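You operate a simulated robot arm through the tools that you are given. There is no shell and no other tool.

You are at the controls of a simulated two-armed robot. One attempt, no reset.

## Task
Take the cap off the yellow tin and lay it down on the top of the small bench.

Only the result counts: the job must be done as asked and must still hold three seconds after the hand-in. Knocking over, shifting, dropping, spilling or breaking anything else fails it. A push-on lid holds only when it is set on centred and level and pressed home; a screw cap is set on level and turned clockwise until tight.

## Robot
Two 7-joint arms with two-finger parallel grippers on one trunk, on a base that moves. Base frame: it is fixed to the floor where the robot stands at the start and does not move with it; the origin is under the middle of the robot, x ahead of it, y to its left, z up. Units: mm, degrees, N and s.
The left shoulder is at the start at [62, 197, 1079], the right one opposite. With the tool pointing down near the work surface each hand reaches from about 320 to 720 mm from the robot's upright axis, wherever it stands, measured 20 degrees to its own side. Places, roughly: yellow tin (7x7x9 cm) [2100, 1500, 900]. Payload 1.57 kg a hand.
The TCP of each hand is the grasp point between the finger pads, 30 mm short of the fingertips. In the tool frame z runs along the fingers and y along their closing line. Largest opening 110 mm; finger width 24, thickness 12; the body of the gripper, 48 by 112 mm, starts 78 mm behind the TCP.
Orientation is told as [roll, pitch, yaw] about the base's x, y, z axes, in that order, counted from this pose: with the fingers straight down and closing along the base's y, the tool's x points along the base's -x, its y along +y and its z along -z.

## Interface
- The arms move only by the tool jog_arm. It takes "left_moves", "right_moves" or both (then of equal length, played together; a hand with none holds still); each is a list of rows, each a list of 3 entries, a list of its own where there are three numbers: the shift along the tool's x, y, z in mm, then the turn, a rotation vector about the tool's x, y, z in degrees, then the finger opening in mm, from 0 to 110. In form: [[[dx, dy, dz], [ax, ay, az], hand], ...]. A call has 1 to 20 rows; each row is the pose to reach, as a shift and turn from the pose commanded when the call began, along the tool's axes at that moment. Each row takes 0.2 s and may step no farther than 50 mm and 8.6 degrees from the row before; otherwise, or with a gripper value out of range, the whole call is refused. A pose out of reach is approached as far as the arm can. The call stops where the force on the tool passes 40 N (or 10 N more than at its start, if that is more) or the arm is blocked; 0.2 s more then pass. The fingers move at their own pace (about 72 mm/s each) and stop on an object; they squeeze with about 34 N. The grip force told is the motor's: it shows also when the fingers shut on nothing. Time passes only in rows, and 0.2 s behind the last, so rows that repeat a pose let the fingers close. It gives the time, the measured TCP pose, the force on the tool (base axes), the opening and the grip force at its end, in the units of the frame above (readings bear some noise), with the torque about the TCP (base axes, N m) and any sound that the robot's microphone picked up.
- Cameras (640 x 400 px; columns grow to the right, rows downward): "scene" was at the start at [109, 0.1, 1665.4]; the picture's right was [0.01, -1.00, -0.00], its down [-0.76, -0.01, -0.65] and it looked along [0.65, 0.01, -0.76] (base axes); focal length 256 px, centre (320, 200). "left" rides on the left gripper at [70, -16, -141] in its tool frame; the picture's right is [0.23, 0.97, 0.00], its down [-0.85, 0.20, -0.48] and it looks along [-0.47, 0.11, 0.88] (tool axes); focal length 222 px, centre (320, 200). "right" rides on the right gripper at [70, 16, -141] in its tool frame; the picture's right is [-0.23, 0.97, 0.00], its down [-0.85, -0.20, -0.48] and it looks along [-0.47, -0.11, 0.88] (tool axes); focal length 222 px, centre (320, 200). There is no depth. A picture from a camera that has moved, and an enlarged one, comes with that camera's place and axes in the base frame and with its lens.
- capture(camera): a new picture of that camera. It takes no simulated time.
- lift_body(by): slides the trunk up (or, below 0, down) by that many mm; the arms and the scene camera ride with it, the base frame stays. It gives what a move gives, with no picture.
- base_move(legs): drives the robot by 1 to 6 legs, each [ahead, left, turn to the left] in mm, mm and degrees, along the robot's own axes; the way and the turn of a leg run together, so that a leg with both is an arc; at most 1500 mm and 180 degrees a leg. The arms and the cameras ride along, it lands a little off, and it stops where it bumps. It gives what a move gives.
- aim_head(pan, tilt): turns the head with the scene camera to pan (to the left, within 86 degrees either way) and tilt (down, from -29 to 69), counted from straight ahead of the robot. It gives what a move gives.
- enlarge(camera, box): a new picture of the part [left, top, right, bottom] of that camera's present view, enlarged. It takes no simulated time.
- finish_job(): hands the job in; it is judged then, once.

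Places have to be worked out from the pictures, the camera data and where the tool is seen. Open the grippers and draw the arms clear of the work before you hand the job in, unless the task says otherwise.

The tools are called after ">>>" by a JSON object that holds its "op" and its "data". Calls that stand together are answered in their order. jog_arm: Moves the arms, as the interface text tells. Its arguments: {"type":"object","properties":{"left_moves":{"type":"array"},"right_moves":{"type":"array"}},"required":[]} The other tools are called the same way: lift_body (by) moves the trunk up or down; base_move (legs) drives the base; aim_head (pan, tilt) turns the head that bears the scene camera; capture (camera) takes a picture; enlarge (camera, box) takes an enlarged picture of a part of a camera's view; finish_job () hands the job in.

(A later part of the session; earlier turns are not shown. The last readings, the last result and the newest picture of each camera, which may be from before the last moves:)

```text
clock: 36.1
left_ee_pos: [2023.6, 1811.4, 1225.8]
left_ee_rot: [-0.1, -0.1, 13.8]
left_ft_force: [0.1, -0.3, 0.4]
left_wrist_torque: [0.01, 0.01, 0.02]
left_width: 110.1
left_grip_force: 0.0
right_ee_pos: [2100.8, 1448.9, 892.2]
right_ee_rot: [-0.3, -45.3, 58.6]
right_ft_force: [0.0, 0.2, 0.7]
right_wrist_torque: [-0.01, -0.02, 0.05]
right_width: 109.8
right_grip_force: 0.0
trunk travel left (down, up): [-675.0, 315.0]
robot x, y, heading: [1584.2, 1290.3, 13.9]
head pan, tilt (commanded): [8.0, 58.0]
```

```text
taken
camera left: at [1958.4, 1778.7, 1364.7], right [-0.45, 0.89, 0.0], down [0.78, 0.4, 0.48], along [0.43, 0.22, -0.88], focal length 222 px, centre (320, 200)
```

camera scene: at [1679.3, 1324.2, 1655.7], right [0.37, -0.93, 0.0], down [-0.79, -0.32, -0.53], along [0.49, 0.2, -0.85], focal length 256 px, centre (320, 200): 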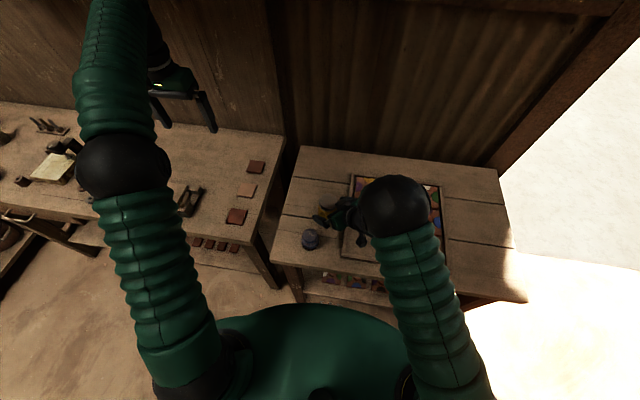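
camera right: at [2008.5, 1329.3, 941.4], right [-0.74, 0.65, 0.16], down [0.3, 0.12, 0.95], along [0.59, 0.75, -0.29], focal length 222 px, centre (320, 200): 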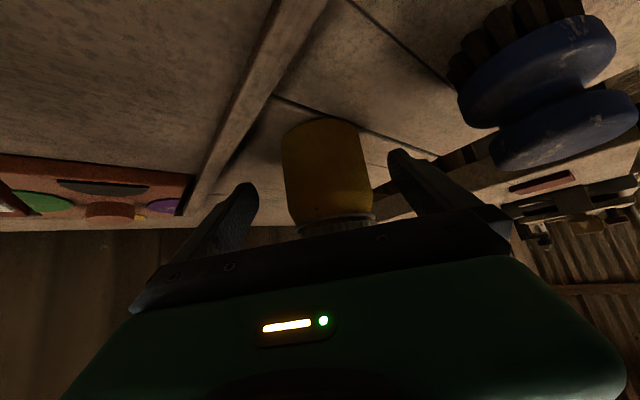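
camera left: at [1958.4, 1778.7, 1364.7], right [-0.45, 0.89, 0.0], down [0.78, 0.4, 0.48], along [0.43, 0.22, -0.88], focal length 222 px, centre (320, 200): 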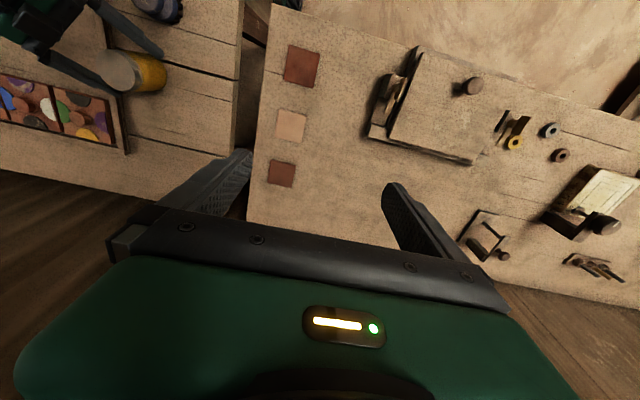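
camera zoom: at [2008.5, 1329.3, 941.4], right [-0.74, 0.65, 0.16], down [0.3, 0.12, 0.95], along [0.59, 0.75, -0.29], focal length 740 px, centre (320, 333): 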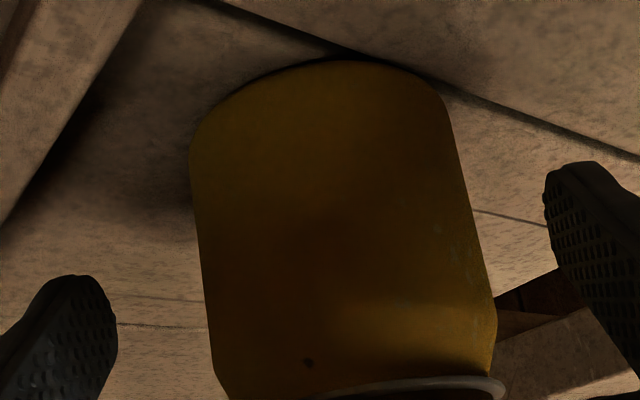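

The nearer view shows the tin about 4 mm toward the hand's +y side, and I'd like 4 mm more palm clearance. I correct that, then close the fingers gradually onto the body.

>>> {"op": "jog_arm", "data": {"right_moves": [[[2.8, 4, -2.8], [0, 0, 0], 110], [[2.8, 4, -2.8], [0, 0, 0], 95], [[2.8, 4, -2.8], [0, 0, 0], 84], [[2.8, 4, -2.8], [0, 0, 0], 77]]}}

>>> {"op": "enlarge", "data": {"camera": "right", "box": [224, 100, 416, 220]}}

```text
clock: 37.1
left_ee_pos: [2022.2, 1812.1, 1221.6]
left_ee_rot: [-0.1, -0.1, 13.8]
left_ft_force: [-0.8, 0.4, -0.4]
left_wrist_torque: [0.01, 0.03, -0.01]
left_width: 110.0
left_grip_force: 0.0
right_ee_pos: [2100.7, 1440.0, 889.7]
right_ee_rot: [-0.3, -45.3, 57.4]
right_ft_force: [-0.9, 0.2, 1.3]
right_wrist_torque: [0.11, 0.02, 0.0]
right_width: 77.6
right_grip_force: 0.4
trunk travel left (down, up): [-675.0, 315.0]
robot x, y, heading: [1585.0, 1290.6, 13.8]
head pan, tilt (commanded): [8.0, 58.0]
```

```text
3.33 times, centred on (320, 160) of right
camera zoom: at [2006.7, 1322.8, 939.3], right [-0.73, 0.66, 0.16], down [0.31, 0.11, 0.95], along [0.61, 0.74, -0.29], focal length 740 px, centre (320, 333)
```

zoom: 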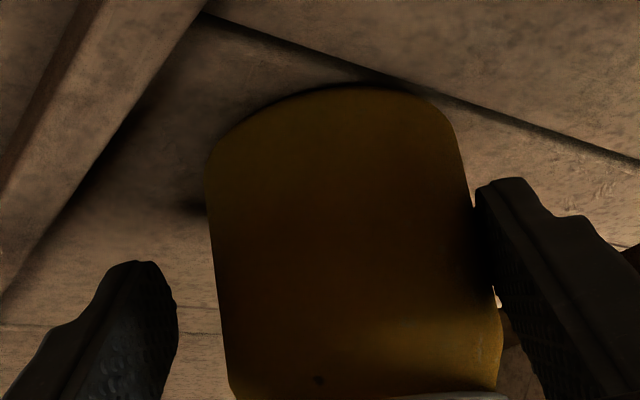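

The hand ended ~12 mm off its commanded place (yaw 57.4 rather than 58.8), the left-side finger just touching the tin, so the arm seems near some limit. I reopen the fingers and wait to see where the hand settles.

>>> {"op": "jog_arm", "data": {"right_moves": [[[0, 0, 0], [0, 0, 0], 90], [[0, 0, 0], [0, 0, 0], 110], [[0, 0, 0], [0, 0, 0], 110]]}}

>>> {"op": "capture", "data": {"camera": "scene"}}

>>> {"op": "enlarge", "data": {"camera": "right", "box": [224, 100, 416, 220]}}

```text
clock: 37.9
left_ee_pos: [2022.4, 1812.2, 1221.0]
left_ee_rot: [0.0, -0.2, 13.8]
left_ft_force: [-0.2, 0.6, 0.6]
left_wrist_torque: [-0.03, 0.0, 0.01]
left_width: 109.6
left_grip_force: 0.1
right_ee_pos: [2100.4, 1438.7, 887.2]
right_ee_rot: [-0.3, -44.9, 57.5]
right_ft_force: [0.2, 0.3, 0.6]
right_wrist_torque: [-0.01, -0.04, 0.01]
right_width: 109.8
right_grip_force: 0.0
trunk travel left (down, up): [-675.0, 315.0]
robot x, y, heading: [1584.1, 1287.9, 14.1]
head pan, tilt (commanded): [8.0, 58.0]
```

```text
taken
camera scene: at [1679.5, 1324.4, 1653.6], right [0.37, -0.93, 0.0], down [-0.79, -0.32, -0.53], along [0.49, 0.2, -0.85], focal length 256 px, centre (320, 200)
```

scene: 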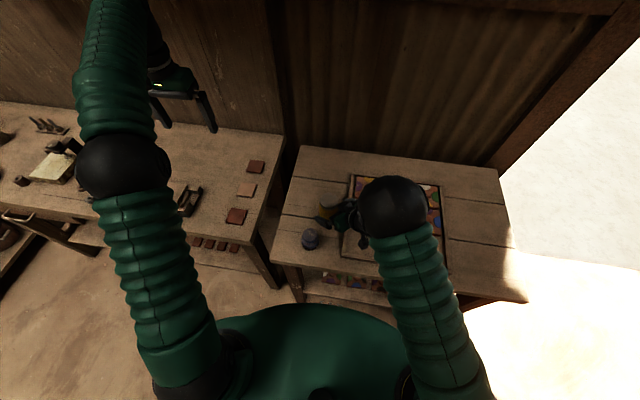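

```text
3.33 times, centred on (320, 160) of right
camera zoom: at [2006.2, 1321.9, 937.6], right [-0.73, 0.66, 0.16], down [0.31, 0.12, 0.94], along [0.61, 0.74, -0.29], focal length 740 px, centre (320, 333)
```

zoom: 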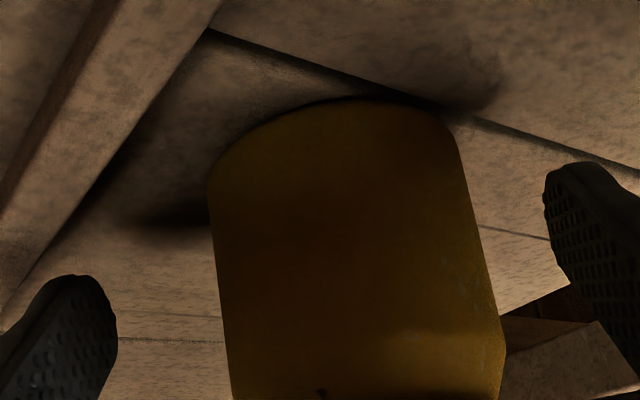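

The tin is undisturbed, but the elbow swung inward – the hand was nearly in line with the forearm (wrist singularity). I back off along the tool axis, then I'll re-approach from a more frontal direction (about 22° left of straight ahead).

>>> {"op": "jog_arm", "data": {"right_moves": [[[0, 0, -25], [0, 0, 0], 110], [[0, 0, -50], [0, 0, 0], 110], [[0, 0, -75], [0, 0, 0], 110], [[0, 0, -100], [0, 0, 0], 110], [[0, 0, -120], [0, 0, 0], 110], [[0, 0, -120], [0, 0, 0], 110]]}}

>>> {"op": "capture", "data": {"camera": "scene"}}

```text
clock: 39.5
left_ee_pos: [2021.1, 1812.3, 1224.5]
left_ee_rot: [-0.1, -0.3, 13.8]
left_ft_force: [0.1, 0.7, 0.6]
left_wrist_torque: [0.02, -0.02, -0.02]
left_width: 109.9
left_grip_force: 0.0
right_ee_pos: [2070.2, 1335.7, 970.4]
right_ee_rot: [-0.6, -44.3, 53.4]
right_ft_force: [0.5, -0.1, 0.1]
right_wrist_torque: [0.05, -0.02, 0.01]
right_width: 110.1
right_grip_force: 0.0
trunk travel left (down, up): [-675.0, 315.0]
robot x, y, heading: [1584.8, 1287.6, 13.8]
head pan, tilt (commanded): [8.0, 58.0]
stopped in row 6 (right hand): the arm was blocked; the commanded pose is now the measured one
```

```text
taken
camera scene: at [1679.3, 1324.0, 1655.1], right [0.37, -0.93, 0.0], down [-0.79, -0.32, -0.53], along [0.49, 0.2, -0.85], focal length 256 px, centre (320, 200)
```

scene: 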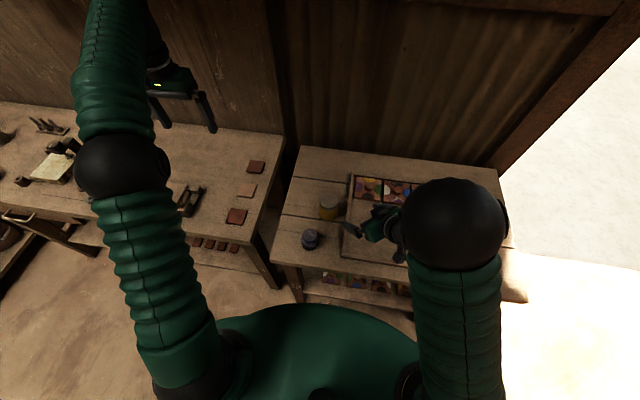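

The arm reported blocked with the elbow in an awkward branch; the hand is at (2070,1336,970), clear of the tin. I lift it and turn it back toward vertical to reset the posture.

>>> {"op": "jog_arm", "data": {"right_moves": [[[-13, 0, -13], [0, 0, 0], 110], [[-26, 0, -26], [0, 0, 0], 110], [[-39, 0, -39], [0, 7.4, 0], 110], [[-52, 0, -52], [0, 14.8, 0], 110], [[-65, 0, -65], [0, 22.2, 0], 110], [[-78, 0, -78], [0, 29.6, 0], 110], [[-78, 0, -78], [0, 37, 0], 110], [[-78, 0, -78], [0, 44.4, 0], 110], [[-78, 0, -78], [0, 44.4, 0], 110]]}}

>>> {"op": "capture", "data": {"camera": "scene"}}

```text
clock: 41.7
left_ee_pos: [2020.1, 1810.2, 1222.3]
left_ee_rot: [-0.1, -0.3, 13.7]
left_ft_force: [-0.3, -0.3, -0.2]
left_wrist_torque: [0.02, 0.0, 0.0]
left_width: 110.1
left_grip_force: 0.1
right_ee_pos: [2073.4, 1345.1, 1123.1]
right_ee_rot: [-0.3, -6.1, 53.0]
right_ft_force: [1.0, 0.4, 0.2]
right_wrist_torque: [0.0, -0.03, 0.0]
right_width: 110.1
right_grip_force: 0.0
trunk travel left (down, up): [-675.0, 315.0]
robot x, y, heading: [1587.1, 1289.1, 13.7]
head pan, tilt (commanded): [8.0, 58.0]
stopped in row 9 (right hand): the arm was blocked; the commanded pose is now the measured one
```

```text
taken
camera scene: at [1679.1, 1323.7, 1652.3], right [0.37, -0.93, 0.0], down [-0.79, -0.32, -0.53], along [0.49, 0.2, -0.85], focal length 256 px, centre (320, 200)
```

scene: 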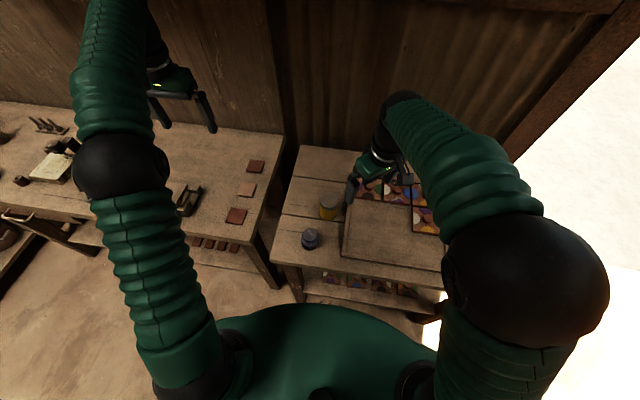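

Posture is recovering; hand at (2073,1345,1123), pitch −6°. I bring it to vertical with yaw ~36° and move it to a spot in front of the tin.

>>> {"op": "jog_arm", "data": {"right_moves": [[[6, 18, 5], [0, 2, 4.3], 110], [[12, 36, 10], [0, 4, 8.6], 110], [[18, 54, 15], [0, 6, 12.9], 110], [[24, 73, 20], [0, 6, 17.2], 110], [[24, 73, 20], [0, 6, 17.2], 110], [[24, 73, 20], [0, 6, 17.2], 110]]}}

>>> {"op": "capture", "data": {"camera": "scene"}}

```text
clock: 43.1
left_ee_pos: [2020.8, 1809.8, 1222.8]
left_ee_rot: [-0.1, -0.3, 13.8]
left_ft_force: [-0.6, -0.3, -0.6]
left_wrist_torque: [0.03, -0.02, -0.03]
left_width: 109.9
left_grip_force: 0.1
right_ee_pos: [2001.1, 1374.1, 1098.0]
right_ee_rot: [0.4, 0.4, 36.2]
right_ft_force: [-0.2, -0.5, 0.4]
right_wrist_torque: [-0.01, -0.01, -0.01]
right_width: 110.2
right_grip_force: 0.1
trunk travel left (down, up): [-675.0, 315.0]
robot x, y, heading: [1590.5, 1290.6, 13.7]
head pan, tilt (commanded): [8.0, 58.0]
```

```text
taken
camera scene: at [1679.4, 1324.1, 1654.1], right [0.37, -0.93, 0.0], down [-0.79, -0.32, -0.53], along [0.49, 0.2, -0.85], focal length 256 px, centre (320, 200)
```

scene: 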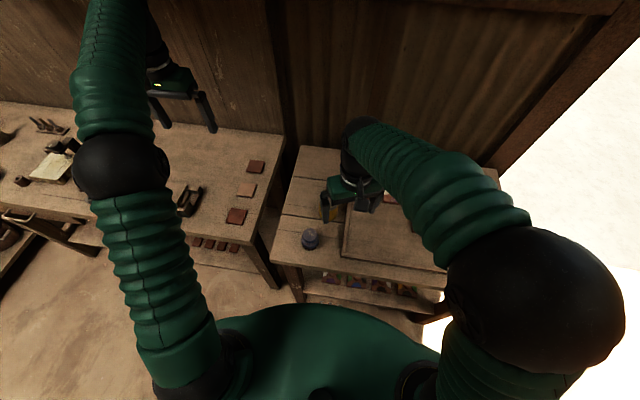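

Hand is vertical at (2001,1374,1098), yaw 36°, tracking well again. I pitch it to 45° here and watch the posture.

>>> {"op": "jog_arm", "data": {"right_moves": [[[0, 0, 0], [0, -7.5, 0], 110], [[0, 0, 0], [0, -15, 0], 110], [[0, 0, 0], [0, -22.5, 0], 110], [[0, 0, 0], [0, -30, 0], 110], [[0, 0, 0], [0, -37.5, 0], 110], [[0, 0, 0], [0, -45, 0], 110], [[0, 0, 0], [0, -45, 0], 110]]}}

>>> {"op": "capture", "data": {"camera": "scene"}}

```text
clock: 44.7
left_ee_pos: [2019.1, 1811.2, 1225.2]
left_ee_rot: [-0.1, -0.3, 13.8]
left_ft_force: [0.0, -0.3, -0.1]
left_wrist_torque: [0.0, -0.01, 0.05]
left_width: 110.0
left_grip_force: 0.0
right_ee_pos: [2005.2, 1376.8, 1118.4]
right_ee_rot: [1.7, -44.5, 34.5]
right_ft_force: [-0.3, 0.6, -0.6]
right_wrist_torque: [-0.03, 0.01, 0.02]
right_width: 110.0
right_grip_force: 0.1
right hand out of reach, approached as far as the arm can: row 6, 7
trunk travel left (down, up): [-675.0, 315.0]
robot x, y, heading: [1584.6, 1288.6, 13.8]
head pan, tilt (commanded): [8.0, 58.0]
```

```text
taken
camera scene: at [1677.2, 1323.8, 1654.3], right [0.37, -0.93, 0.0], down [-0.79, -0.32, -0.53], along [0.49, 0.2, -0.85], focal length 256 px, centre (320, 200)
```

scene: 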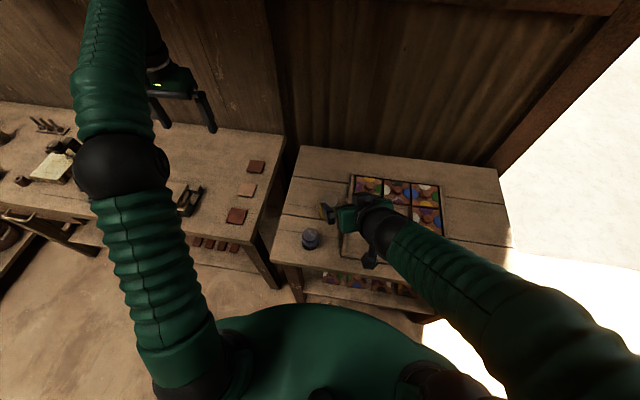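

Pitched so close to the body the wrist runs out of room ("out of reach"). I'll undo the pitch, then back the base off a little and lower the trunk so the forearm lies flatter and the wrist stays well bent.

>>> {"op": "jog_arm", "data": {"right_moves": [[[0, 0, 0], [0, 7.5, 0], 110], [[0, 0, 0], [0, 15, 0], 110], [[0, 0, 0], [0, 22.5, 0], 110], [[0, 0, 0], [0, 30, 0], 110], [[0, 0, 0], [0, 37.5, 0], 110], [[0, 0, 0], [0, 44.5, 0], 110], [[0, 0, 0], [0, 44.5, 0], 110]]}}

>>> {"op": "capture", "data": {"camera": "scene"}}

```text
clock: 46.3
left_ee_pos: [2018.9, 1811.3, 1225.1]
left_ee_rot: [-0.1, -0.3, 13.8]
left_ft_force: [-0.2, 1.0, 0.3]
left_wrist_torque: [-0.04, 0.01, -0.01]
left_width: 110.0
left_grip_force: 0.0
right_ee_pos: [2004.3, 1375.7, 1118.0]
right_ee_rot: [0.5, -0.2, 36.0]
right_ft_force: [-0.3, -0.3, -0.5]
right_wrist_torque: [0.01, -0.01, -0.01]
right_width: 110.1
right_grip_force: 0.0
right hand out of reach, approached as far as the arm can: row 1
trunk travel left (down, up): [-675.0, 315.0]
robot x, y, heading: [1585.3, 1289.4, 13.6]
head pan, tilt (commanded): [8.0, 58.0]
```

```text
taken
camera scene: at [1678.1, 1324.1, 1654.3], right [0.37, -0.93, 0.0], down [-0.79, -0.32, -0.53], along [0.49, 0.2, -0.85], focal length 256 px, centre (320, 200)
```

scene: 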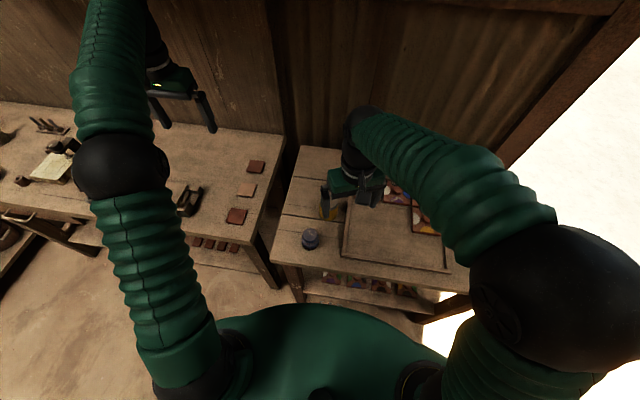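

Vertical again at (2004,1376,1118). Now I back the base 45 mm and lower the trunk 130 mm (right fingertips stay above ~955, clear of tin and brush).

>>> {"op": "base_move", "data": {"legs": [[-45, 0, 0]]}}

>>> {"op": "lift_body", "data": {"by": -130}}

>>> {"op": "capture", "data": {"camera": "scene"}}

```text
clock: 47.2
left_ee_pos: [1985.6, 1801.5, 1219.0]
left_ee_rot: [-0.1, 0.2, 13.7]
left_ft_force: [1.6, -0.9, -0.2]
left_wrist_torque: [0.02, 0.06, 0.02]
left_width: 109.8
left_grip_force: 0.1
right_ee_pos: [1971.0, 1367.0, 1114.2]
right_ee_rot: [0.8, 0.2, 35.9]
right_ft_force: [0.6, -0.7, -0.4]
right_wrist_torque: [0.01, 0.05, 0.03]
right_width: 110.1
right_grip_force: 0.1
trunk travel left (down, up): [-675.0, 315.0]
robot x, y, heading: [1543.0, 1279.4, 13.9]
head pan, tilt (commanded): [8.0, 58.0]
```

```text
clock: 48.8
left_ee_pos: [1974.2, 1798.2, 1094.6]
left_ee_rot: [-0.1, -0.4, 13.7]
left_ft_force: [0.1, -0.3, -0.4]
left_wrist_torque: [0.01, -0.01, -0.01]
left_width: 110.0
left_grip_force: 0.1
right_ee_pos: [1959.9, 1364.4, 986.9]
right_ee_rot: [0.5, -0.3, 36.0]
right_ft_force: [0.1, 0.7, 0.1]
right_wrist_torque: [0.02, -0.01, 0.0]
right_width: 110.0
right_grip_force: 0.1
trunk travel left (down, up): [-545.0, 445.0]
robot x, y, heading: [1543.1, 1276.5, 13.8]
head pan, tilt (commanded): [8.0, 58.0]
```

```text
taken
camera scene: at [1634.6, 1312.9, 1524.3], right [0.37, -0.93, 0.0], down [-0.79, -0.32, -0.53], along [0.49, 0.2, -0.85], focal length 256 px, centre (320, 200)
```

scene: 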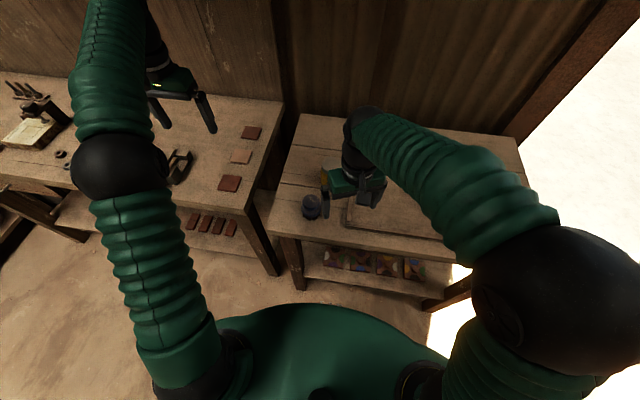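

Robot now at (1541,1278); tin is ~592 ahead, 45 left in its frame. I raise the right hand, move it to the staging point 108 mm before the tin and pitch it to 45° there.

>>> {"op": "jog_arm", "data": {"right_moves": [[[0, 0, -37], [0, 0, 0], 110], [[-20, -2, -73], [0, 0, 0], 110], [[-45, -4, -73], [0, 0, 0], 110], [[-68, -5, -73], [0, 0, 0], 110], [[-68, -5, -73], [0, -7.5, 0], 110], [[-68, -5, -73], [0, -15, 0], 110], [[-68, -5, -73], [0, -22.5, 0], 110], [[-68, -5, -73], [0, -30, 0], 110], [[-68, -5, -73], [0, -37.5, 0], 110], [[-68, -5, -73], [0, -45, 0], 110], [[-68, -5, -73], [0, -45, 0], 110], [[-68, -5, -73], [0, -45, 0], 110]]}}

>>> {"op": "capture", "data": {"camera": "scene"}}

>>> {"op": "capture", "data": {"camera": "right"}}

```text
clock: 51.4
left_ee_pos: [1974.9, 1798.4, 1094.0]
left_ee_rot: [-0.1, -0.2, 13.7]
left_ft_force: [-0.1, -0.5, -0.7]
left_wrist_torque: [0.03, 0.03, 0.0]
left_width: 110.0
left_grip_force: 0.1
right_ee_pos: [2018.6, 1399.7, 1060.2]
right_ee_rot: [0.7, -45.3, 35.5]
right_ft_force: [-0.5, 0.2, 0.4]
right_wrist_torque: [0.01, -0.01, -0.02]
right_width: 109.9
right_grip_force: 0.0
trunk travel left (down, up): [-545.0, 445.0]
robot x, y, heading: [1540.2, 1279.5, 14.0]
head pan, tilt (commanded): [8.0, 58.0]
```

```text
taken
camera scene: at [1634.6, 1312.6, 1524.2], right [0.37, -0.93, 0.0], down [-0.79, -0.32, -0.53], along [0.49, 0.2, -0.85], focal length 256 px, centre (320, 200)
```

scene: 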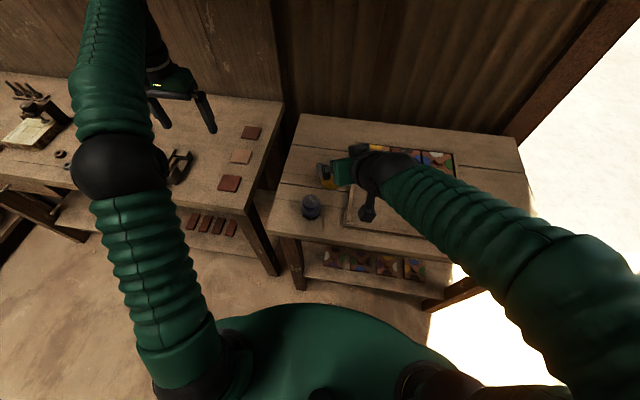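

```text
taken
camera right: at [1888.4, 1323.5, 1110.4], right [-0.44, 0.88, 0.17], down [0.33, -0.01, 0.94], along [0.83, 0.47, -0.29], focal length 222 px, centre (320, 200)
```

right: 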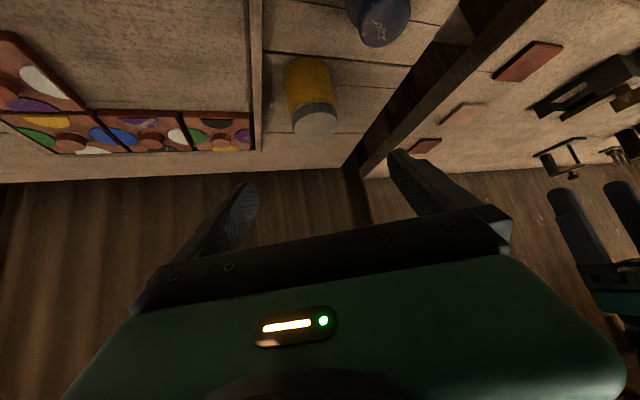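

Tracking is now excellent (2018.6, 1399.7, 1060.2; pitch −45). I descend 82 mm to the staging height with the fingers at 96 mm and check the tin in the wrist view.

>>> {"op": "jog_arm", "data": {"right_moves": [[[15, 0, 15], [0, 0, 0], 105], [[30, 0, 30], [0, 0, 0], 98], [[45, 0, 45], [0, 0, 0], 98], [[58, 0, 58], [0, 0, 0], 98], [[58, 0, 58], [0, 0, 0], 98], [[58, 0, 58], [0, 0, 0], 98]]}}

>>> {"op": "capture", "data": {"camera": "scene"}}

>>> {"op": "enlarge", "data": {"camera": "right", "box": [192, 40, 448, 200]}}

```text
clock: 52.8
left_ee_pos: [1974.7, 1798.9, 1095.1]
left_ee_rot: [-0.1, -0.3, 13.7]
left_ft_force: [0.3, -1.4, 0.3]
left_wrist_torque: [0.0, 0.01, -0.03]
left_width: 110.0
left_grip_force: 0.0
right_ee_pos: [2018.5, 1398.5, 980.1]
right_ee_rot: [1.5, -44.4, 34.8]
right_ft_force: [-0.2, 0.3, -0.4]
right_wrist_torque: [-0.01, 0.01, 0.01]
right_width: 98.2
right_grip_force: 0.0
trunk travel left (down, up): [-545.0, 445.0]
robot x, y, heading: [1539.9, 1278.1, 13.8]
head pan, tilt (commanded): [8.0, 58.0]
```

```text
taken
camera scene: at [1634.8, 1312.5, 1524.2], right [0.37, -0.93, 0.0], down [-0.79, -0.32, -0.53], along [0.49, 0.2, -0.85], focal length 256 px, centre (320, 200)
```

scene: 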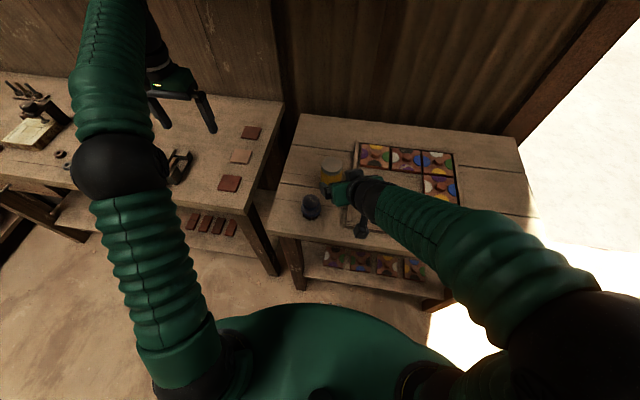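

```text
2.50 times, centred on (320, 120) of right
camera zoom: at [1889.7, 1323.7, 1032.4], right [-0.44, 0.88, 0.18], down [0.35, -0.01, 0.94], along [0.83, 0.47, -0.3], focal length 555 px, centre (320, 400)
```

zoom: 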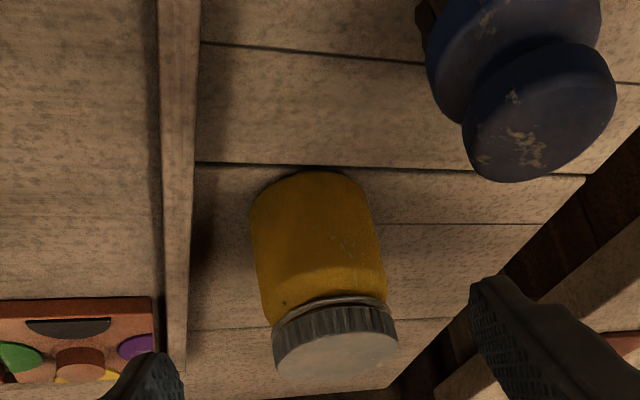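

Pose error is small and in the hand's own view the tin is centred within ~2 mm. I advance 60 mm along the tool axis and check that the posture stays sound.

>>> {"op": "jog_arm", "data": {"right_moves": [[[0, -1, 15], [0, 0, 0], 98], [[0, -1, 30], [0, 0, 0], 98], [[0, -1, 45], [0, 0, 0], 98], [[0, -1, 60], [0, 0, 0], 98], [[0, -1, 60], [0, 0, 0], 98]]}}

>>> {"op": "capture", "data": {"camera": "scene"}}

>>> {"op": "enlarge", "data": {"camera": "right", "box": [192, 60, 448, 220]}}

```text
clock: 53.7
left_ee_pos: [1973.6, 1797.8, 1098.9]
left_ee_rot: [0.1, -0.4, 13.8]
left_ft_force: [0.7, 0.0, -0.4]
left_wrist_torque: [0.02, -0.01, -0.01]
left_width: 110.1
left_grip_force: 0.1
right_ee_pos: [2046.7, 1433.9, 1016.2]
right_ee_rot: [8.7, -52.2, 30.1]
right_ft_force: [0.3, 1.1, 0.4]
right_wrist_torque: [-0.01, 0.01, 0.03]
right_width: 97.7
right_grip_force: 0.1
trunk travel left (down, up): [-545.0, 445.0]
robot x, y, heading: [1540.5, 1278.2, 13.9]
head pan, tilt (commanded): [8.0, 58.0]
stopped in row 4 (right hand): the arm was blocked; the commanded pose is now the measured one
```

```text
taken
camera scene: at [1634.6, 1312.8, 1527.9], right [0.37, -0.93, 0.0], down [-0.79, -0.32, -0.53], along [0.49, 0.2, -0.85], focal length 256 px, centre (320, 200)
```

scene: 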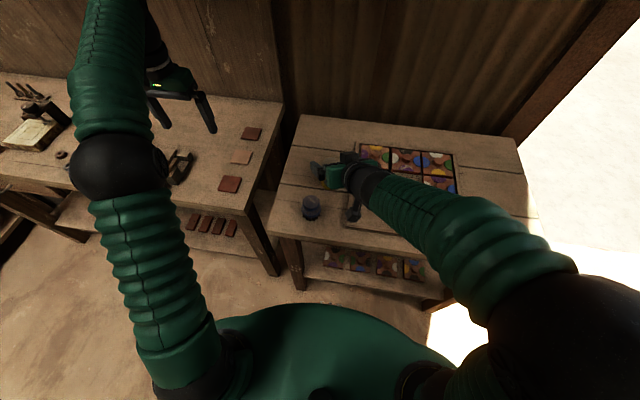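

```text
2.50 times, centred on (320, 140) of right
camera zoom: at [1915.4, 1350.9, 1047.6], right [-0.46, 0.84, 0.27], down [0.28, -0.15, 0.95], along [0.84, 0.52, -0.17], focal length 555 px, centre (320, 350)
```

zoom: 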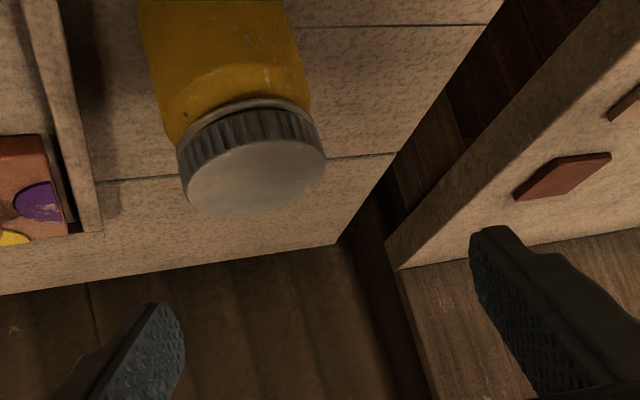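

The arm was blocked again and lifted itself (now at z 1016, clear of the tin), so a frontal direction is worse than the sideways one. I retreat upward and un-pitch the hand to vertical to start again with a more sideways (inward-pointing) approach.

>>> {"op": "jog_arm", "data": {"right_moves": [[[-15, 0, -20], [0, 0, 0], 98], [[-32, 0, -35], [0, 0, 0], 98], [[-48, 0, -50], [0, 7.4, 0], 98], [[-63, 0, -60], [0, 14.8, 0], 98], [[-63, 0, -60], [0, 22.2, 0], 98], [[-63, 0, -60], [0, 29.6, 0], 98], [[-63, 0, -60], [0, 37, 0], 98], [[-63, 0, -60], [0, 44.4, 0], 98], [[-63, 0, -60], [0, 51.8, 0], 98], [[-63, 0, -60], [0, 51.8, 0], 98]]}}

>>> {"op": "capture", "data": {"camera": "scene"}}

```text
clock: 55.1
left_ee_pos: [1973.8, 1794.3, 1095.7]
left_ee_rot: [0.1, -0.4, 13.5]
left_ft_force: [-0.3, -0.1, -1.5]
left_wrist_torque: [-0.01, 0.01, 0.02]
left_width: 110.1
left_grip_force: 0.0
right_ee_pos: [2033.4, 1406.0, 1159.2]
right_ee_rot: [17.2, -30.1, 30.6]
right_ft_force: [0.7, -1.0, 0.4]
right_wrist_torque: [0.1, -0.02, -0.01]
right_width: 98.2
right_grip_force: 0.1
right hand out of reach, approached as far as the arm can: row 2, 3
trunk travel left (down, up): [-545.0, 445.0]
robot x, y, heading: [1539.5, 1278.2, 13.9]
head pan, tilt (commanded): [8.0, 58.0]
stopped in row 7 (right hand): the arm was blocked; the commanded pose is now the measured one
```

```text
taken
camera scene: at [1635.3, 1309.9, 1522.1], right [0.37, -0.93, 0.0], down [-0.79, -0.32, -0.53], along [0.49, 0.2, -0.85], focal length 256 px, centre (320, 200)
```

scene: 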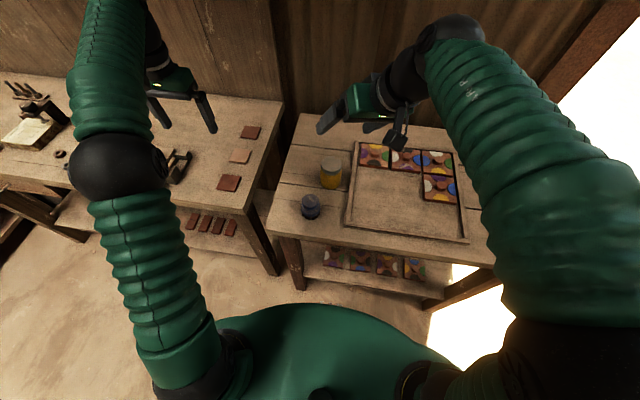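

The tin is still in place and the hand is free above the bench, rolled 17° and pitched −30°. I bring it level (vertical fingers) in place first.

>>> {"op": "jog_arm", "data": {"right_moves": [[[0, 0, 0], [3.4, 6, 0.9], 98], [[0, 0, 0], [6.7, 12, 1.8], 98], [[0, 0, 0], [10.1, 17.9, 2.7], 98], [[0, 0, 0], [13.4, 23.9, 3.6], 98], [[0, 0, 0], [16.8, 29.9, 4.5], 98], [[0, 0, 0], [16.8, 29.9, 4.5], 98]]}}

>>> {"op": "capture", "data": {"camera": "scene"}}

```text
clock: 55.7
left_ee_pos: [1971.9, 1795.4, 1096.8]
left_ee_rot: [0.1, -0.5, 13.7]
left_ft_force: [-0.3, -1.0, 0.2]
left_wrist_torque: [0.01, 0.01, -0.03]
left_width: 109.9
left_grip_force: 0.1
right_ee_pos: [2027.9, 1382.8, 1224.9]
right_ee_rot: [19.2, -26.1, 28.2]
right_ft_force: [0.3, -0.2, -0.3]
right_wrist_torque: [0.02, 0.01, 0.0]
right_width: 97.8
right_grip_force: 0.0
trunk travel left (down, up): [-545.0, 445.0]
robot x, y, heading: [1541.9, 1277.6, 13.6]
head pan, tilt (commanded): [8.0, 58.0]
stopped in row 2 (right hand): the arm was blocked; the commanded pose is now the measured one
```

```text
taken
camera scene: at [1634.1, 1312.4, 1522.8], right [0.37, -0.93, 0.0], down [-0.79, -0.32, -0.53], along [0.49, 0.2, -0.85], focal length 256 px, centre (320, 200)
```

scene: 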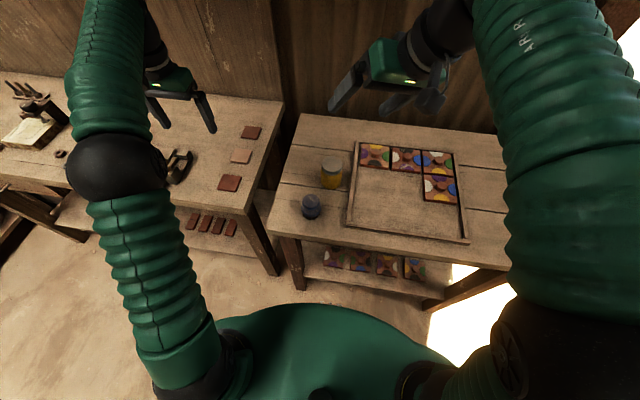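

The arm keeps rising while its elbow moves; I hold the current pose for a moment to let it settle and read it again.

>>> {"op": "jog_arm", "data": {"right_moves": [[[0, 0, 0], [0, 0, 0], 98], [[0, 0, 0], [0, 0, 0], 98], [[0, 0, 0], [0, 0, 0], 98]]}}

>>> {"op": "capture", "data": {"camera": "scene"}}

```text
clock: 56.5
left_ee_pos: [1973.9, 1796.1, 1096.7]
left_ee_rot: [0.0, -0.5, 13.7]
left_ft_force: [-0.4, -0.3, 0.1]
left_wrist_torque: [-0.01, 0.04, 0.01]
left_width: 110.1
left_grip_force: 0.1
right_ee_pos: [2027.1, 1382.6, 1225.3]
right_ee_rot: [19.3, -26.0, 28.3]
right_ft_force: [-0.4, 0.3, -0.7]
right_wrist_torque: [0.04, -0.02, 0.01]
right_width: 98.0
right_grip_force: 0.1
trunk travel left (down, up): [-545.0, 445.0]
robot x, y, heading: [1540.2, 1277.2, 13.9]
head pan, tilt (commanded): [8.0, 58.0]
```

```text
taken
camera scene: at [1634.8, 1313.0, 1524.2], right [0.37, -0.93, 0.0], down [-0.79, -0.32, -0.53], along [0.49, 0.2, -0.85], focal length 256 px, centre (320, 200)
```

scene: 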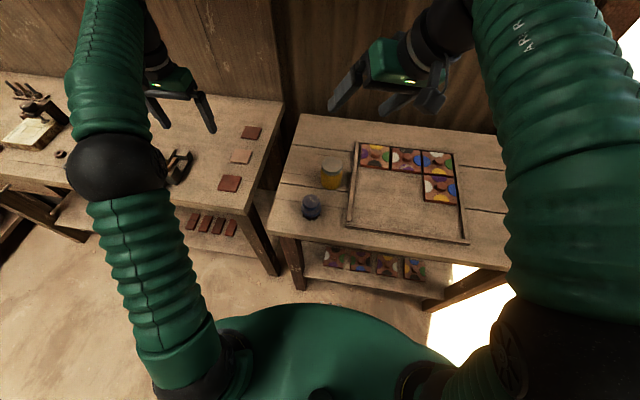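

It holds steadily at (2027,1383,1225). I move slowly now, levelling the hand in small steps while bringing it back toward the home-like place on the robot's right.

>>> {"op": "jog_arm", "data": {"right_moves": [[[10, -8.5, 2.5], [1.2, 1.6, 0.3], 98], [[20, -17, 5], [2.4, 3.2, 0.5], 98], [[30, -25.5, 7.5], [3.6, 4.8, 0.8], 98], [[40, -34, 10], [4.8, 6.5, 1.1], 98], [[50, -42.5, 12.5], [6, 8, 1.4], 98], [[60, -51, 15], [7.1, 9.7, 1.6], 98], [[70, -59.5, 17.5], [8.3, 11.3, 1.9], 98], [[80, -68, 20], [9.5, 12.9, 2.2], 98], [[90, -76.5, 22.5], [10.7, 14.5, 2.5], 98], [[100, -85, 25], [11.9, 16.1, 2.7], 98], [[110, -93.5, 27.5], [13.1, 17.7, 3], 98], [[120, -102, 30], [14.2, 19.3, 3.3], 98], [[130, -110, 32], [15.4, 21, 3.6], 98], [[140, -118, 34.5], [16.6, 22.6, 3.8], 98], [[150, -126, 37], [17.8, 24.2, 4.1], 98], [[162, -135, 40], [19, 25.8, 4.4], 98], [[162, -135, 40], [19, 25.8, 4.4], 98], [[162, -135, 40], [19, 25.8, 4.4], 98]]}}

>>> {"op": "capture", "data": {"camera": "scene"}}

```text
clock: 59.8
left_ee_pos: [1971.3, 1795.7, 1099.2]
left_ee_rot: [0.1, -0.5, 13.7]
left_ft_force: [-0.1, 0.0, 0.3]
left_wrist_torque: [0.0, -0.03, 0.01]
left_width: 110.2
left_grip_force: 0.2
right_ee_pos: [1987.4, 1227.4, 1105.0]
right_ee_rot: [10.5, -5.0, 27.9]
right_ft_force: [1.0, 0.6, 0.6]
right_wrist_torque: [-0.01, 0.02, 0.04]
right_width: 97.8
right_grip_force: 0.1
trunk travel left (down, up): [-545.0, 445.0]
robot x, y, heading: [1539.1, 1281.0, 14.0]
head pan, tilt (commanded): [8.0, 58.0]
stopped in row 16 (right hand): the arm was blocked; the commanded pose is now the measured one
```

```text
taken
camera scene: at [1634.5, 1311.6, 1524.4], right [0.37, -0.93, 0.0], down [-0.79, -0.32, -0.53], along [0.49, 0.2, -0.85], focal length 256 px, centre (320, 200)
```

scene: 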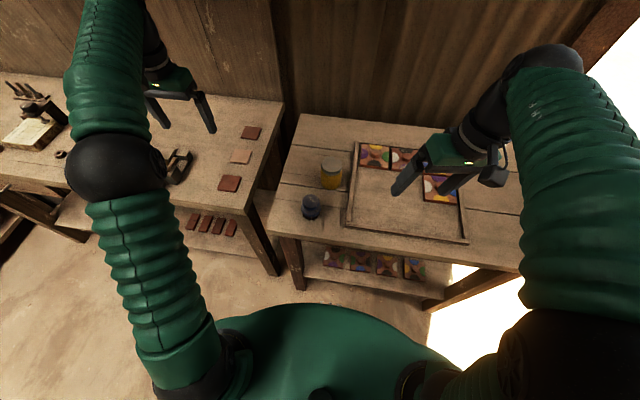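

Nearly home-like. I level the remaining roll/pitch, restore yaw to the heading and lower a little, still slowly.

>>> {"op": "jog_arm", "data": {"right_moves": [[[3, -4.6, 7.4], [1.4, 0.5, 1.8], 98], [[6, -9.2, 14.8], [2.8, 0.9, 3.6], 98], [[9, -13.8, 22], [4.2, 1.4, 5.4], 98], [[12, -18.5, 29.5], [5.5, 1.9, 7.3], 98], [[15, -23, 37], [6.9, 2.3, 9.1], 98], [[18, -27.7, 44], [8.3, 2.8, 10.9], 98], [[21, -32, 51.6], [9.7, 3.2, 12.7], 98], [[24, -37, 59], [11.1, 3.7, 14.5], 98], [[24, -37, 59], [11.1, 3.7, 14.5], 98], [[24, -37, 59], [11.1, 3.7, 14.5], 98]]}}

>>> {"op": "capture", "data": {"camera": "scene"}}

```text
clock: 60.6
left_ee_pos: [1970.2, 1796.5, 1099.0]
left_ee_rot: [0.2, -0.6, 13.7]
left_ft_force: [0.3, -0.3, 0.1]
left_wrist_torque: [0.02, 0.0, -0.01]
left_width: 110.2
left_grip_force: 0.1
right_ee_pos: [1985.1, 1209.2, 1099.2]
right_ee_rot: [17.4, -6.6, 22.7]
right_ft_force: [-0.3, -1.1, 0.1]
right_wrist_torque: [-0.01, -0.02, -0.02]
right_width: 98.0
right_grip_force: 0.0
trunk travel left (down, up): [-545.0, 445.0]
robot x, y, heading: [1539.6, 1281.8, 14.0]
head pan, tilt (commanded): [8.0, 58.0]
stopped in row 3 (right hand): the arm was blocked; the commanded pose is now the measured one
```

```text
taken
camera scene: at [1634.7, 1311.8, 1524.1], right [0.37, -0.93, 0.0], down [-0.79, -0.32, -0.53], along [0.49, 0.2, -0.85], focal length 256 px, centre (320, 200)
```

scene: 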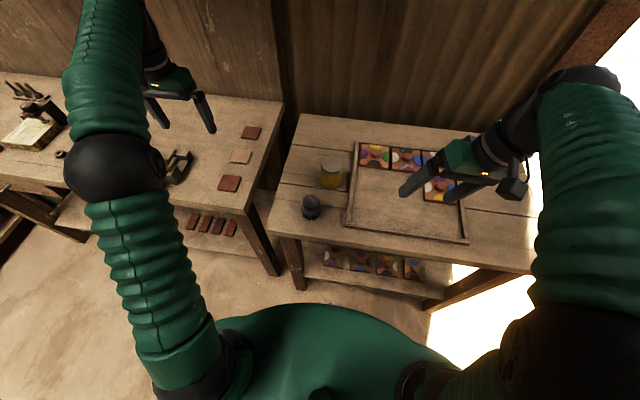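

In this elbow-up posture the hand prefers to point inward (left-down). I use that: slowly turn the hand to point 75° left and 45° down (closing line level), moving forward over the tray area well above everything.

>>> {"op": "jog_arm", "data": {"right_moves": [[[-8.6, 1.7, 2.9], [-0.94, -1.61, -4.29], 98], [[-17.2, 3.4, 5.8], [-1.87, -3.22, -8.59], 98], [[-25.8, 5.1, 8.7], [-2.81, -4.83, -12.88], 98], [[-34.4, 6.8, 11.6], [-3.75, -6.45, -17.17], 98], [[-43, 8.4, 14.5], [-4.69, -8.06, -21.47], 98], [[-51.6, 10.1, 17.4], [-5.62, -9.67, -25.76], 98], [[-60.2, 11.8, 20.3], [-6.56, -11.28, -30.05], 98], [[-68.8, 13.5, 23.3], [-7.5, -12.89, -34.35], 98], [[-77.4, 15.2, 26.2], [-8.44, -14.5, -38.64], 98], [[-86, 16.9, 29.1], [-9.37, -16.11, -42.93], 98], [[-94.6, 18.6, 32], [-10.31, -17.72, -47.23], 98], [[-103.2, 20.2, 34.9], [-11.25, -19.34, -51.52], 98], [[-111.8, 21.9, 37.8], [-12.19, -20.95, -55.81], 98], [[-120.4, 23.6, 40.7], [-13.12, -22.56, -60.11], 98], [[-129, 25.3, 43.6], [-14.06, -24.17, -64.4], 98], [[-129, 25.3, 43.6], [-14.06, -24.17, -64.4], 98], [[-129, 25.3, 43.6], [-14.06, -24.17, -64.4], 98]]}}

>>> {"op": "capture", "data": {"camera": "scene"}}

```text
clock: 61.4
left_ee_pos: [1969.2, 1794.9, 1098.5]
left_ee_rot: [0.1, -0.7, 13.7]
left_ft_force: [0.0, 0.4, -0.4]
left_wrist_torque: [0.01, 0.01, 0.0]
left_width: 110.1
left_grip_force: 0.1
right_ee_pos: [2001.5, 1216.4, 1119.2]
right_ee_rot: [25.8, -19.7, 30.3]
right_ft_force: [0.2, 0.7, 0.4]
right_wrist_torque: [-0.02, 0.02, 0.02]
right_width: 98.3
right_grip_force: 0.0
trunk travel left (down, up): [-545.0, 445.0]
robot x, y, heading: [1541.8, 1280.0, 13.7]
head pan, tilt (commanded): [8.0, 58.0]
stopped in row 3 (right hand): the arm was blocked; the commanded pose is now the measured one
```

```text
taken
camera scene: at [1634.8, 1312.0, 1522.3], right [0.37, -0.93, 0.0], down [-0.79, -0.32, -0.53], along [0.49, 0.2, -0.85], focal length 256 px, centre (320, 200)
```

scene: 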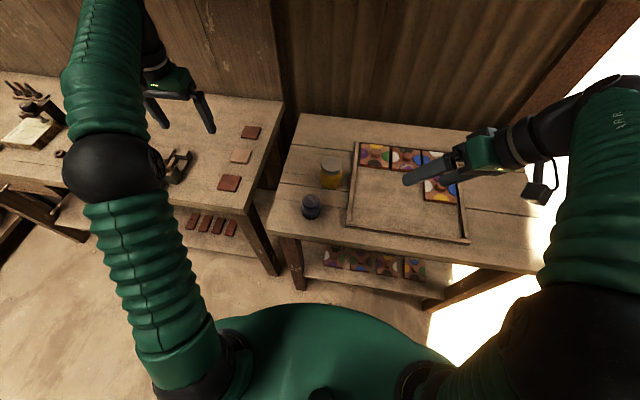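

It is blocked again; the upper arm seems folded straight up against a shoulder limit. I extend the hand forward-right and a bit down without turning, to unfold the arm and bring the elbow down.

>>> {"op": "jog_arm", "data": {"right_moves": [[[-6.7, -10.7, 2.5], [0, 0, 0], 98], [[-13.4, -21.4, 5.1], [0, 0, 0], 98], [[-20.1, -32.1, 7.6], [0, 0, 0], 98], [[-26.8, -42.8, 10.2], [0, 0, 0], 98], [[-33.5, -53.5, 12.7], [0, 0, 0], 98], [[-40.2, -64.2, 15.3], [0, 0, 0], 98], [[-46.9, -74.9, 17.8], [0, 0, 0], 98], [[-53.6, -85.6, 20.4], [0, 0, 0], 98], [[-60.3, -96.3, 23], [0, 0, 0], 98], [[-67, -107, 25.5], [0, 0, 0], 98], [[-73.7, -117.7, 28], [0, 0, 0], 98], [[-80.4, -128.4, 30.6], [0, 0, 0], 98], [[-87.1, -139.1, 33.2], [0, 0, 0], 98], [[-93.8, -149.8, 35.7], [0, 0, 0], 98], [[-93.8, -149.8, 35.7], [0, 0, 0], 98]]}}

>>> {"op": "capture", "data": {"camera": "scene"}}

```text
clock: 64.6
left_ee_pos: [1969.2, 1795.2, 1100.9]
left_ee_rot: [0.1, -0.7, 13.8]
left_ft_force: [-0.6, -0.3, 1.3]
left_wrist_torque: [0.03, -0.01, -0.02]
left_width: 109.8
left_grip_force: 0.0
right_ee_pos: [2163.8, 1176.2, 1060.4]
right_ee_rot: [25.3, -19.5, 30.6]
right_ft_force: [0.1, -0.4, -0.1]
right_wrist_torque: [0.0, 0.03, 0.03]
right_width: 98.0
right_grip_force: 0.1
trunk travel left (down, up): [-545.0, 445.0]
robot x, y, heading: [1543.5, 1279.3, 14.0]
head pan, tilt (commanded): [8.0, 58.0]
```

```text
taken
camera scene: at [1635.5, 1312.1, 1524.2], right [0.37, -0.93, 0.0], down [-0.79, -0.32, -0.53], along [0.49, 0.2, -0.85], focal length 256 px, centre (320, 200)
```

scene: 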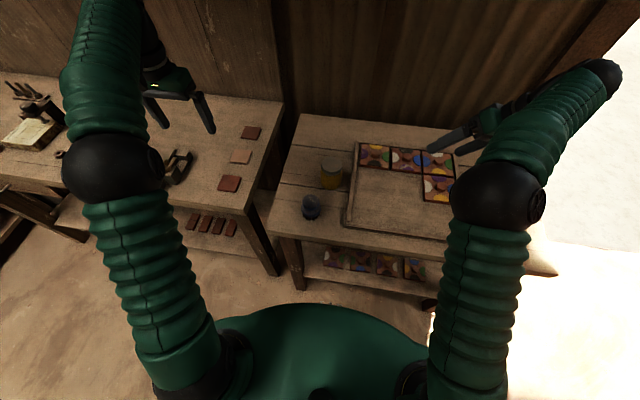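

That worked: the arm unfolded and tracks exactly, hand at (2164,1176,1060). Now I slowly turn the hand in place toward pointing 75° left / 45° down.

>>> {"op": "jog_arm", "data": {"right_moves": [[[0, 0, 0], [-0.55, -0.8, -3.79], 98], [[0, 0, 0], [-1.1, -1.6, -7.57], 98], [[0, 0, 0], [-1.65, -2.4, -11.36], 98], [[0, 0, 0], [-2.2, -3.2, -15.14], 98], [[0, 0, 0], [-2.75, -4, -18.93], 98], [[0, 0, 0], [-3.3, -4.8, -22.7], 98], [[0, 0, 0], [-3.85, -5.6, -26.5], 98], [[0, 0, 0], [-4.4, -6.4, -30.3], 98], [[0, 0, 0], [-4.95, -7.2, -34.1], 98], [[0, 0, 0], [-5.5, -8, -37.9], 98], [[0, 0, 0], [-6.05, -8.8, -41.6], 98], [[0, 0, 0], [-6.6, -9.6, -45.4], 98], [[0, 0, 0], [-7.15, -10.4, -49.2], 98], [[0, 0, 0], [-7.7, -11.2, -53], 98], [[0, 0, 0], [-7.7, -11.2, -53], 98]]}}

>>> {"op": "capture", "data": {"camera": "scene"}}

>>> {"op": "capture", "data": {"camera": "right"}}

```text
clock: 67.8
left_ee_pos: [1969.0, 1795.2, 1100.1]
left_ee_rot: [0.2, -0.7, 13.7]
left_ft_force: [0.6, 0.4, -0.3]
left_wrist_torque: [0.0, 0.01, -0.02]
left_width: 110.0
left_grip_force: 0.0
right_ee_pos: [2165.7, 1174.1, 1061.7]
right_ee_rot: [-0.2, -44.5, 89.0]
right_ft_force: [-0.4, -0.7, 0.7]
right_wrist_torque: [0.04, 0.02, 0.03]
right_width: 97.6
right_grip_force: 0.0
trunk travel left (down, up): [-545.0, 445.0]
robot x, y, heading: [1542.4, 1281.6, 14.1]
head pan, tilt (commanded): [8.0, 58.0]
```

```text
taken
camera scene: at [1635.8, 1311.9, 1524.2], right [0.37, -0.93, 0.0], down [-0.79, -0.32, -0.53], along [0.49, 0.2, -0.85], focal length 256 px, centre (320, 200)
```

scene: 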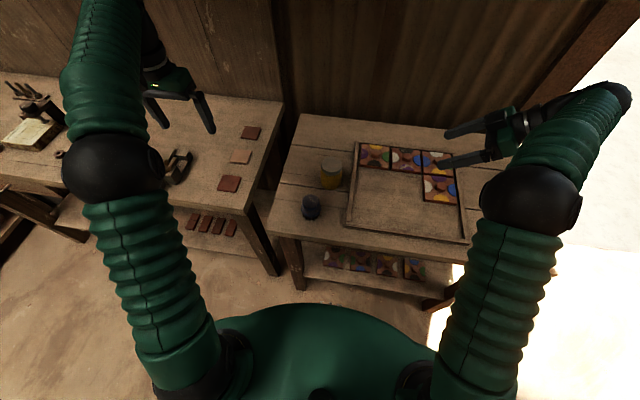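

```text
taken
camera right: at [2146.7, 1025.4, 1112.4], right [-0.97, 0.18, 0.16], down [0.2, 0.27, 0.94], along [0.13, 0.95, -0.3], focal length 222 px, centre (320, 200)
```

right: 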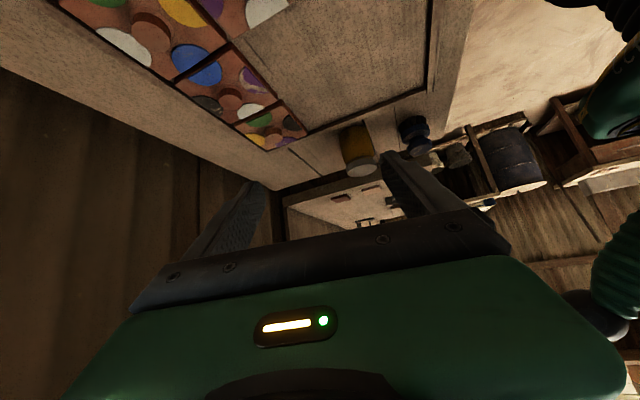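

The hand now points left-down exactly as wanted (pitch −44.5, yaw 89) with the arm well-conditioned. I move it slowly to the staging point ~90 mm short of the hold pose.

>>> {"op": "jog_arm", "data": {"right_moves": [[[-4.7, 4.4, 12.4], [0, 0, 0], 98], [[-9.3, 8.7, 24.8], [0, 0, 0], 98], [[-14, 13, 37.2], [0, 0, 0], 98], [[-18.6, 17.4, 49.6], [0, 0, 0], 98], [[-23.3, 21.8, 62], [0, 0, 0], 98], [[-28, 26.1, 74.4], [0, 0, 0], 98], [[-32.6, 30.5, 86.8], [0, 0, 0], 98], [[-37.3, 34.8, 99.3], [0, 0, 0], 98], [[-42, 39.2, 111.7], [0, 0, 0], 98], [[-46.6, 43.5, 124], [0, 0, 0], 98], [[-51.3, 47.9, 136.5], [0, 0, 0], 98], [[-56, 52.2, 149], [0, 0, 0], 98], [[-60.6, 56.6, 161.3], [0, 0, 0], 98], [[-65.3, 61, 173.7], [0, 0, 0], 98], [[-69.9, 65.3, 186.1], [0, 0, 0], 98], [[-69.9, 65.3, 186.1], [0, 0, 0], 98]]}}

>>> {"op": "capture", "data": {"camera": "scene"}}

>>> {"op": "enlarge", "data": {"camera": "right", "box": [192, 60, 448, 220]}}

```text
clock: 71.2
left_ee_pos: [1968.5, 1795.7, 1099.6]
left_ee_rot: [0.0, -0.7, 13.7]
left_ft_force: [-1.0, 0.4, 0.5]
left_wrist_torque: [-0.01, -0.02, 0.0]
left_width: 109.9
left_grip_force: 0.0
right_ee_pos: [2104.0, 1356.0, 976.0]
right_ee_rot: [-0.2, -44.4, 88.9]
right_ft_force: [0.6, 0.0, -0.4]
right_wrist_torque: [-0.06, 0.02, 0.01]
right_width: 98.1
right_grip_force: 0.1
trunk travel left (down, up): [-545.0, 445.0]
robot x, y, heading: [1538.8, 1278.8, 13.6]
head pan, tilt (commanded): [8.0, 58.0]
```

```text
taken
camera scene: at [1635.5, 1312.8, 1524.2], right [0.37, -0.93, 0.0], down [-0.79, -0.32, -0.53], along [0.49, 0.2, -0.85], focal length 256 px, centre (320, 200)
```

scene: 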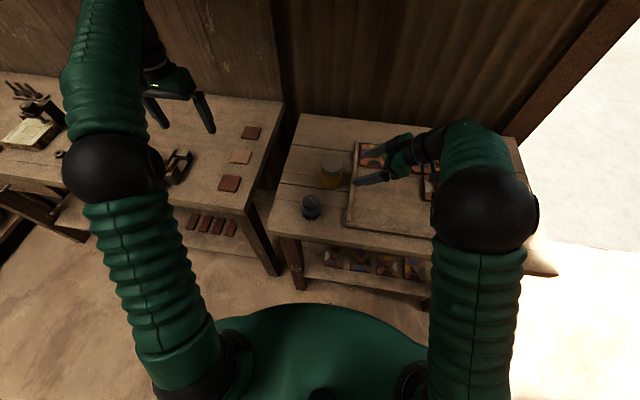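

```text
2.50 times, centred on (320, 140) of right
camera zoom: at [2085.0, 1208.2, 1028.5], right [-0.97, 0.18, 0.16], down [0.2, 0.27, 0.94], along [0.13, 0.95, -0.3], focal length 555 px, centre (320, 350)
```

zoom: 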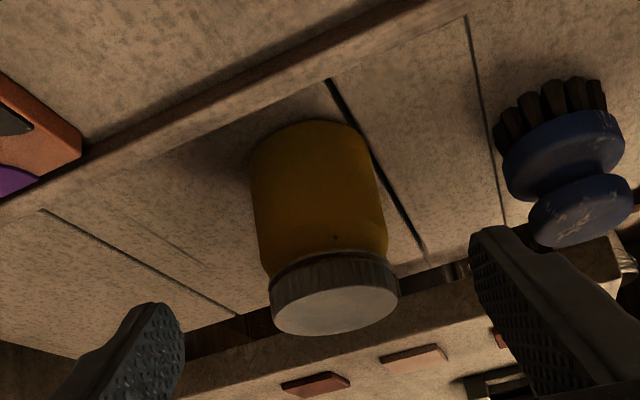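

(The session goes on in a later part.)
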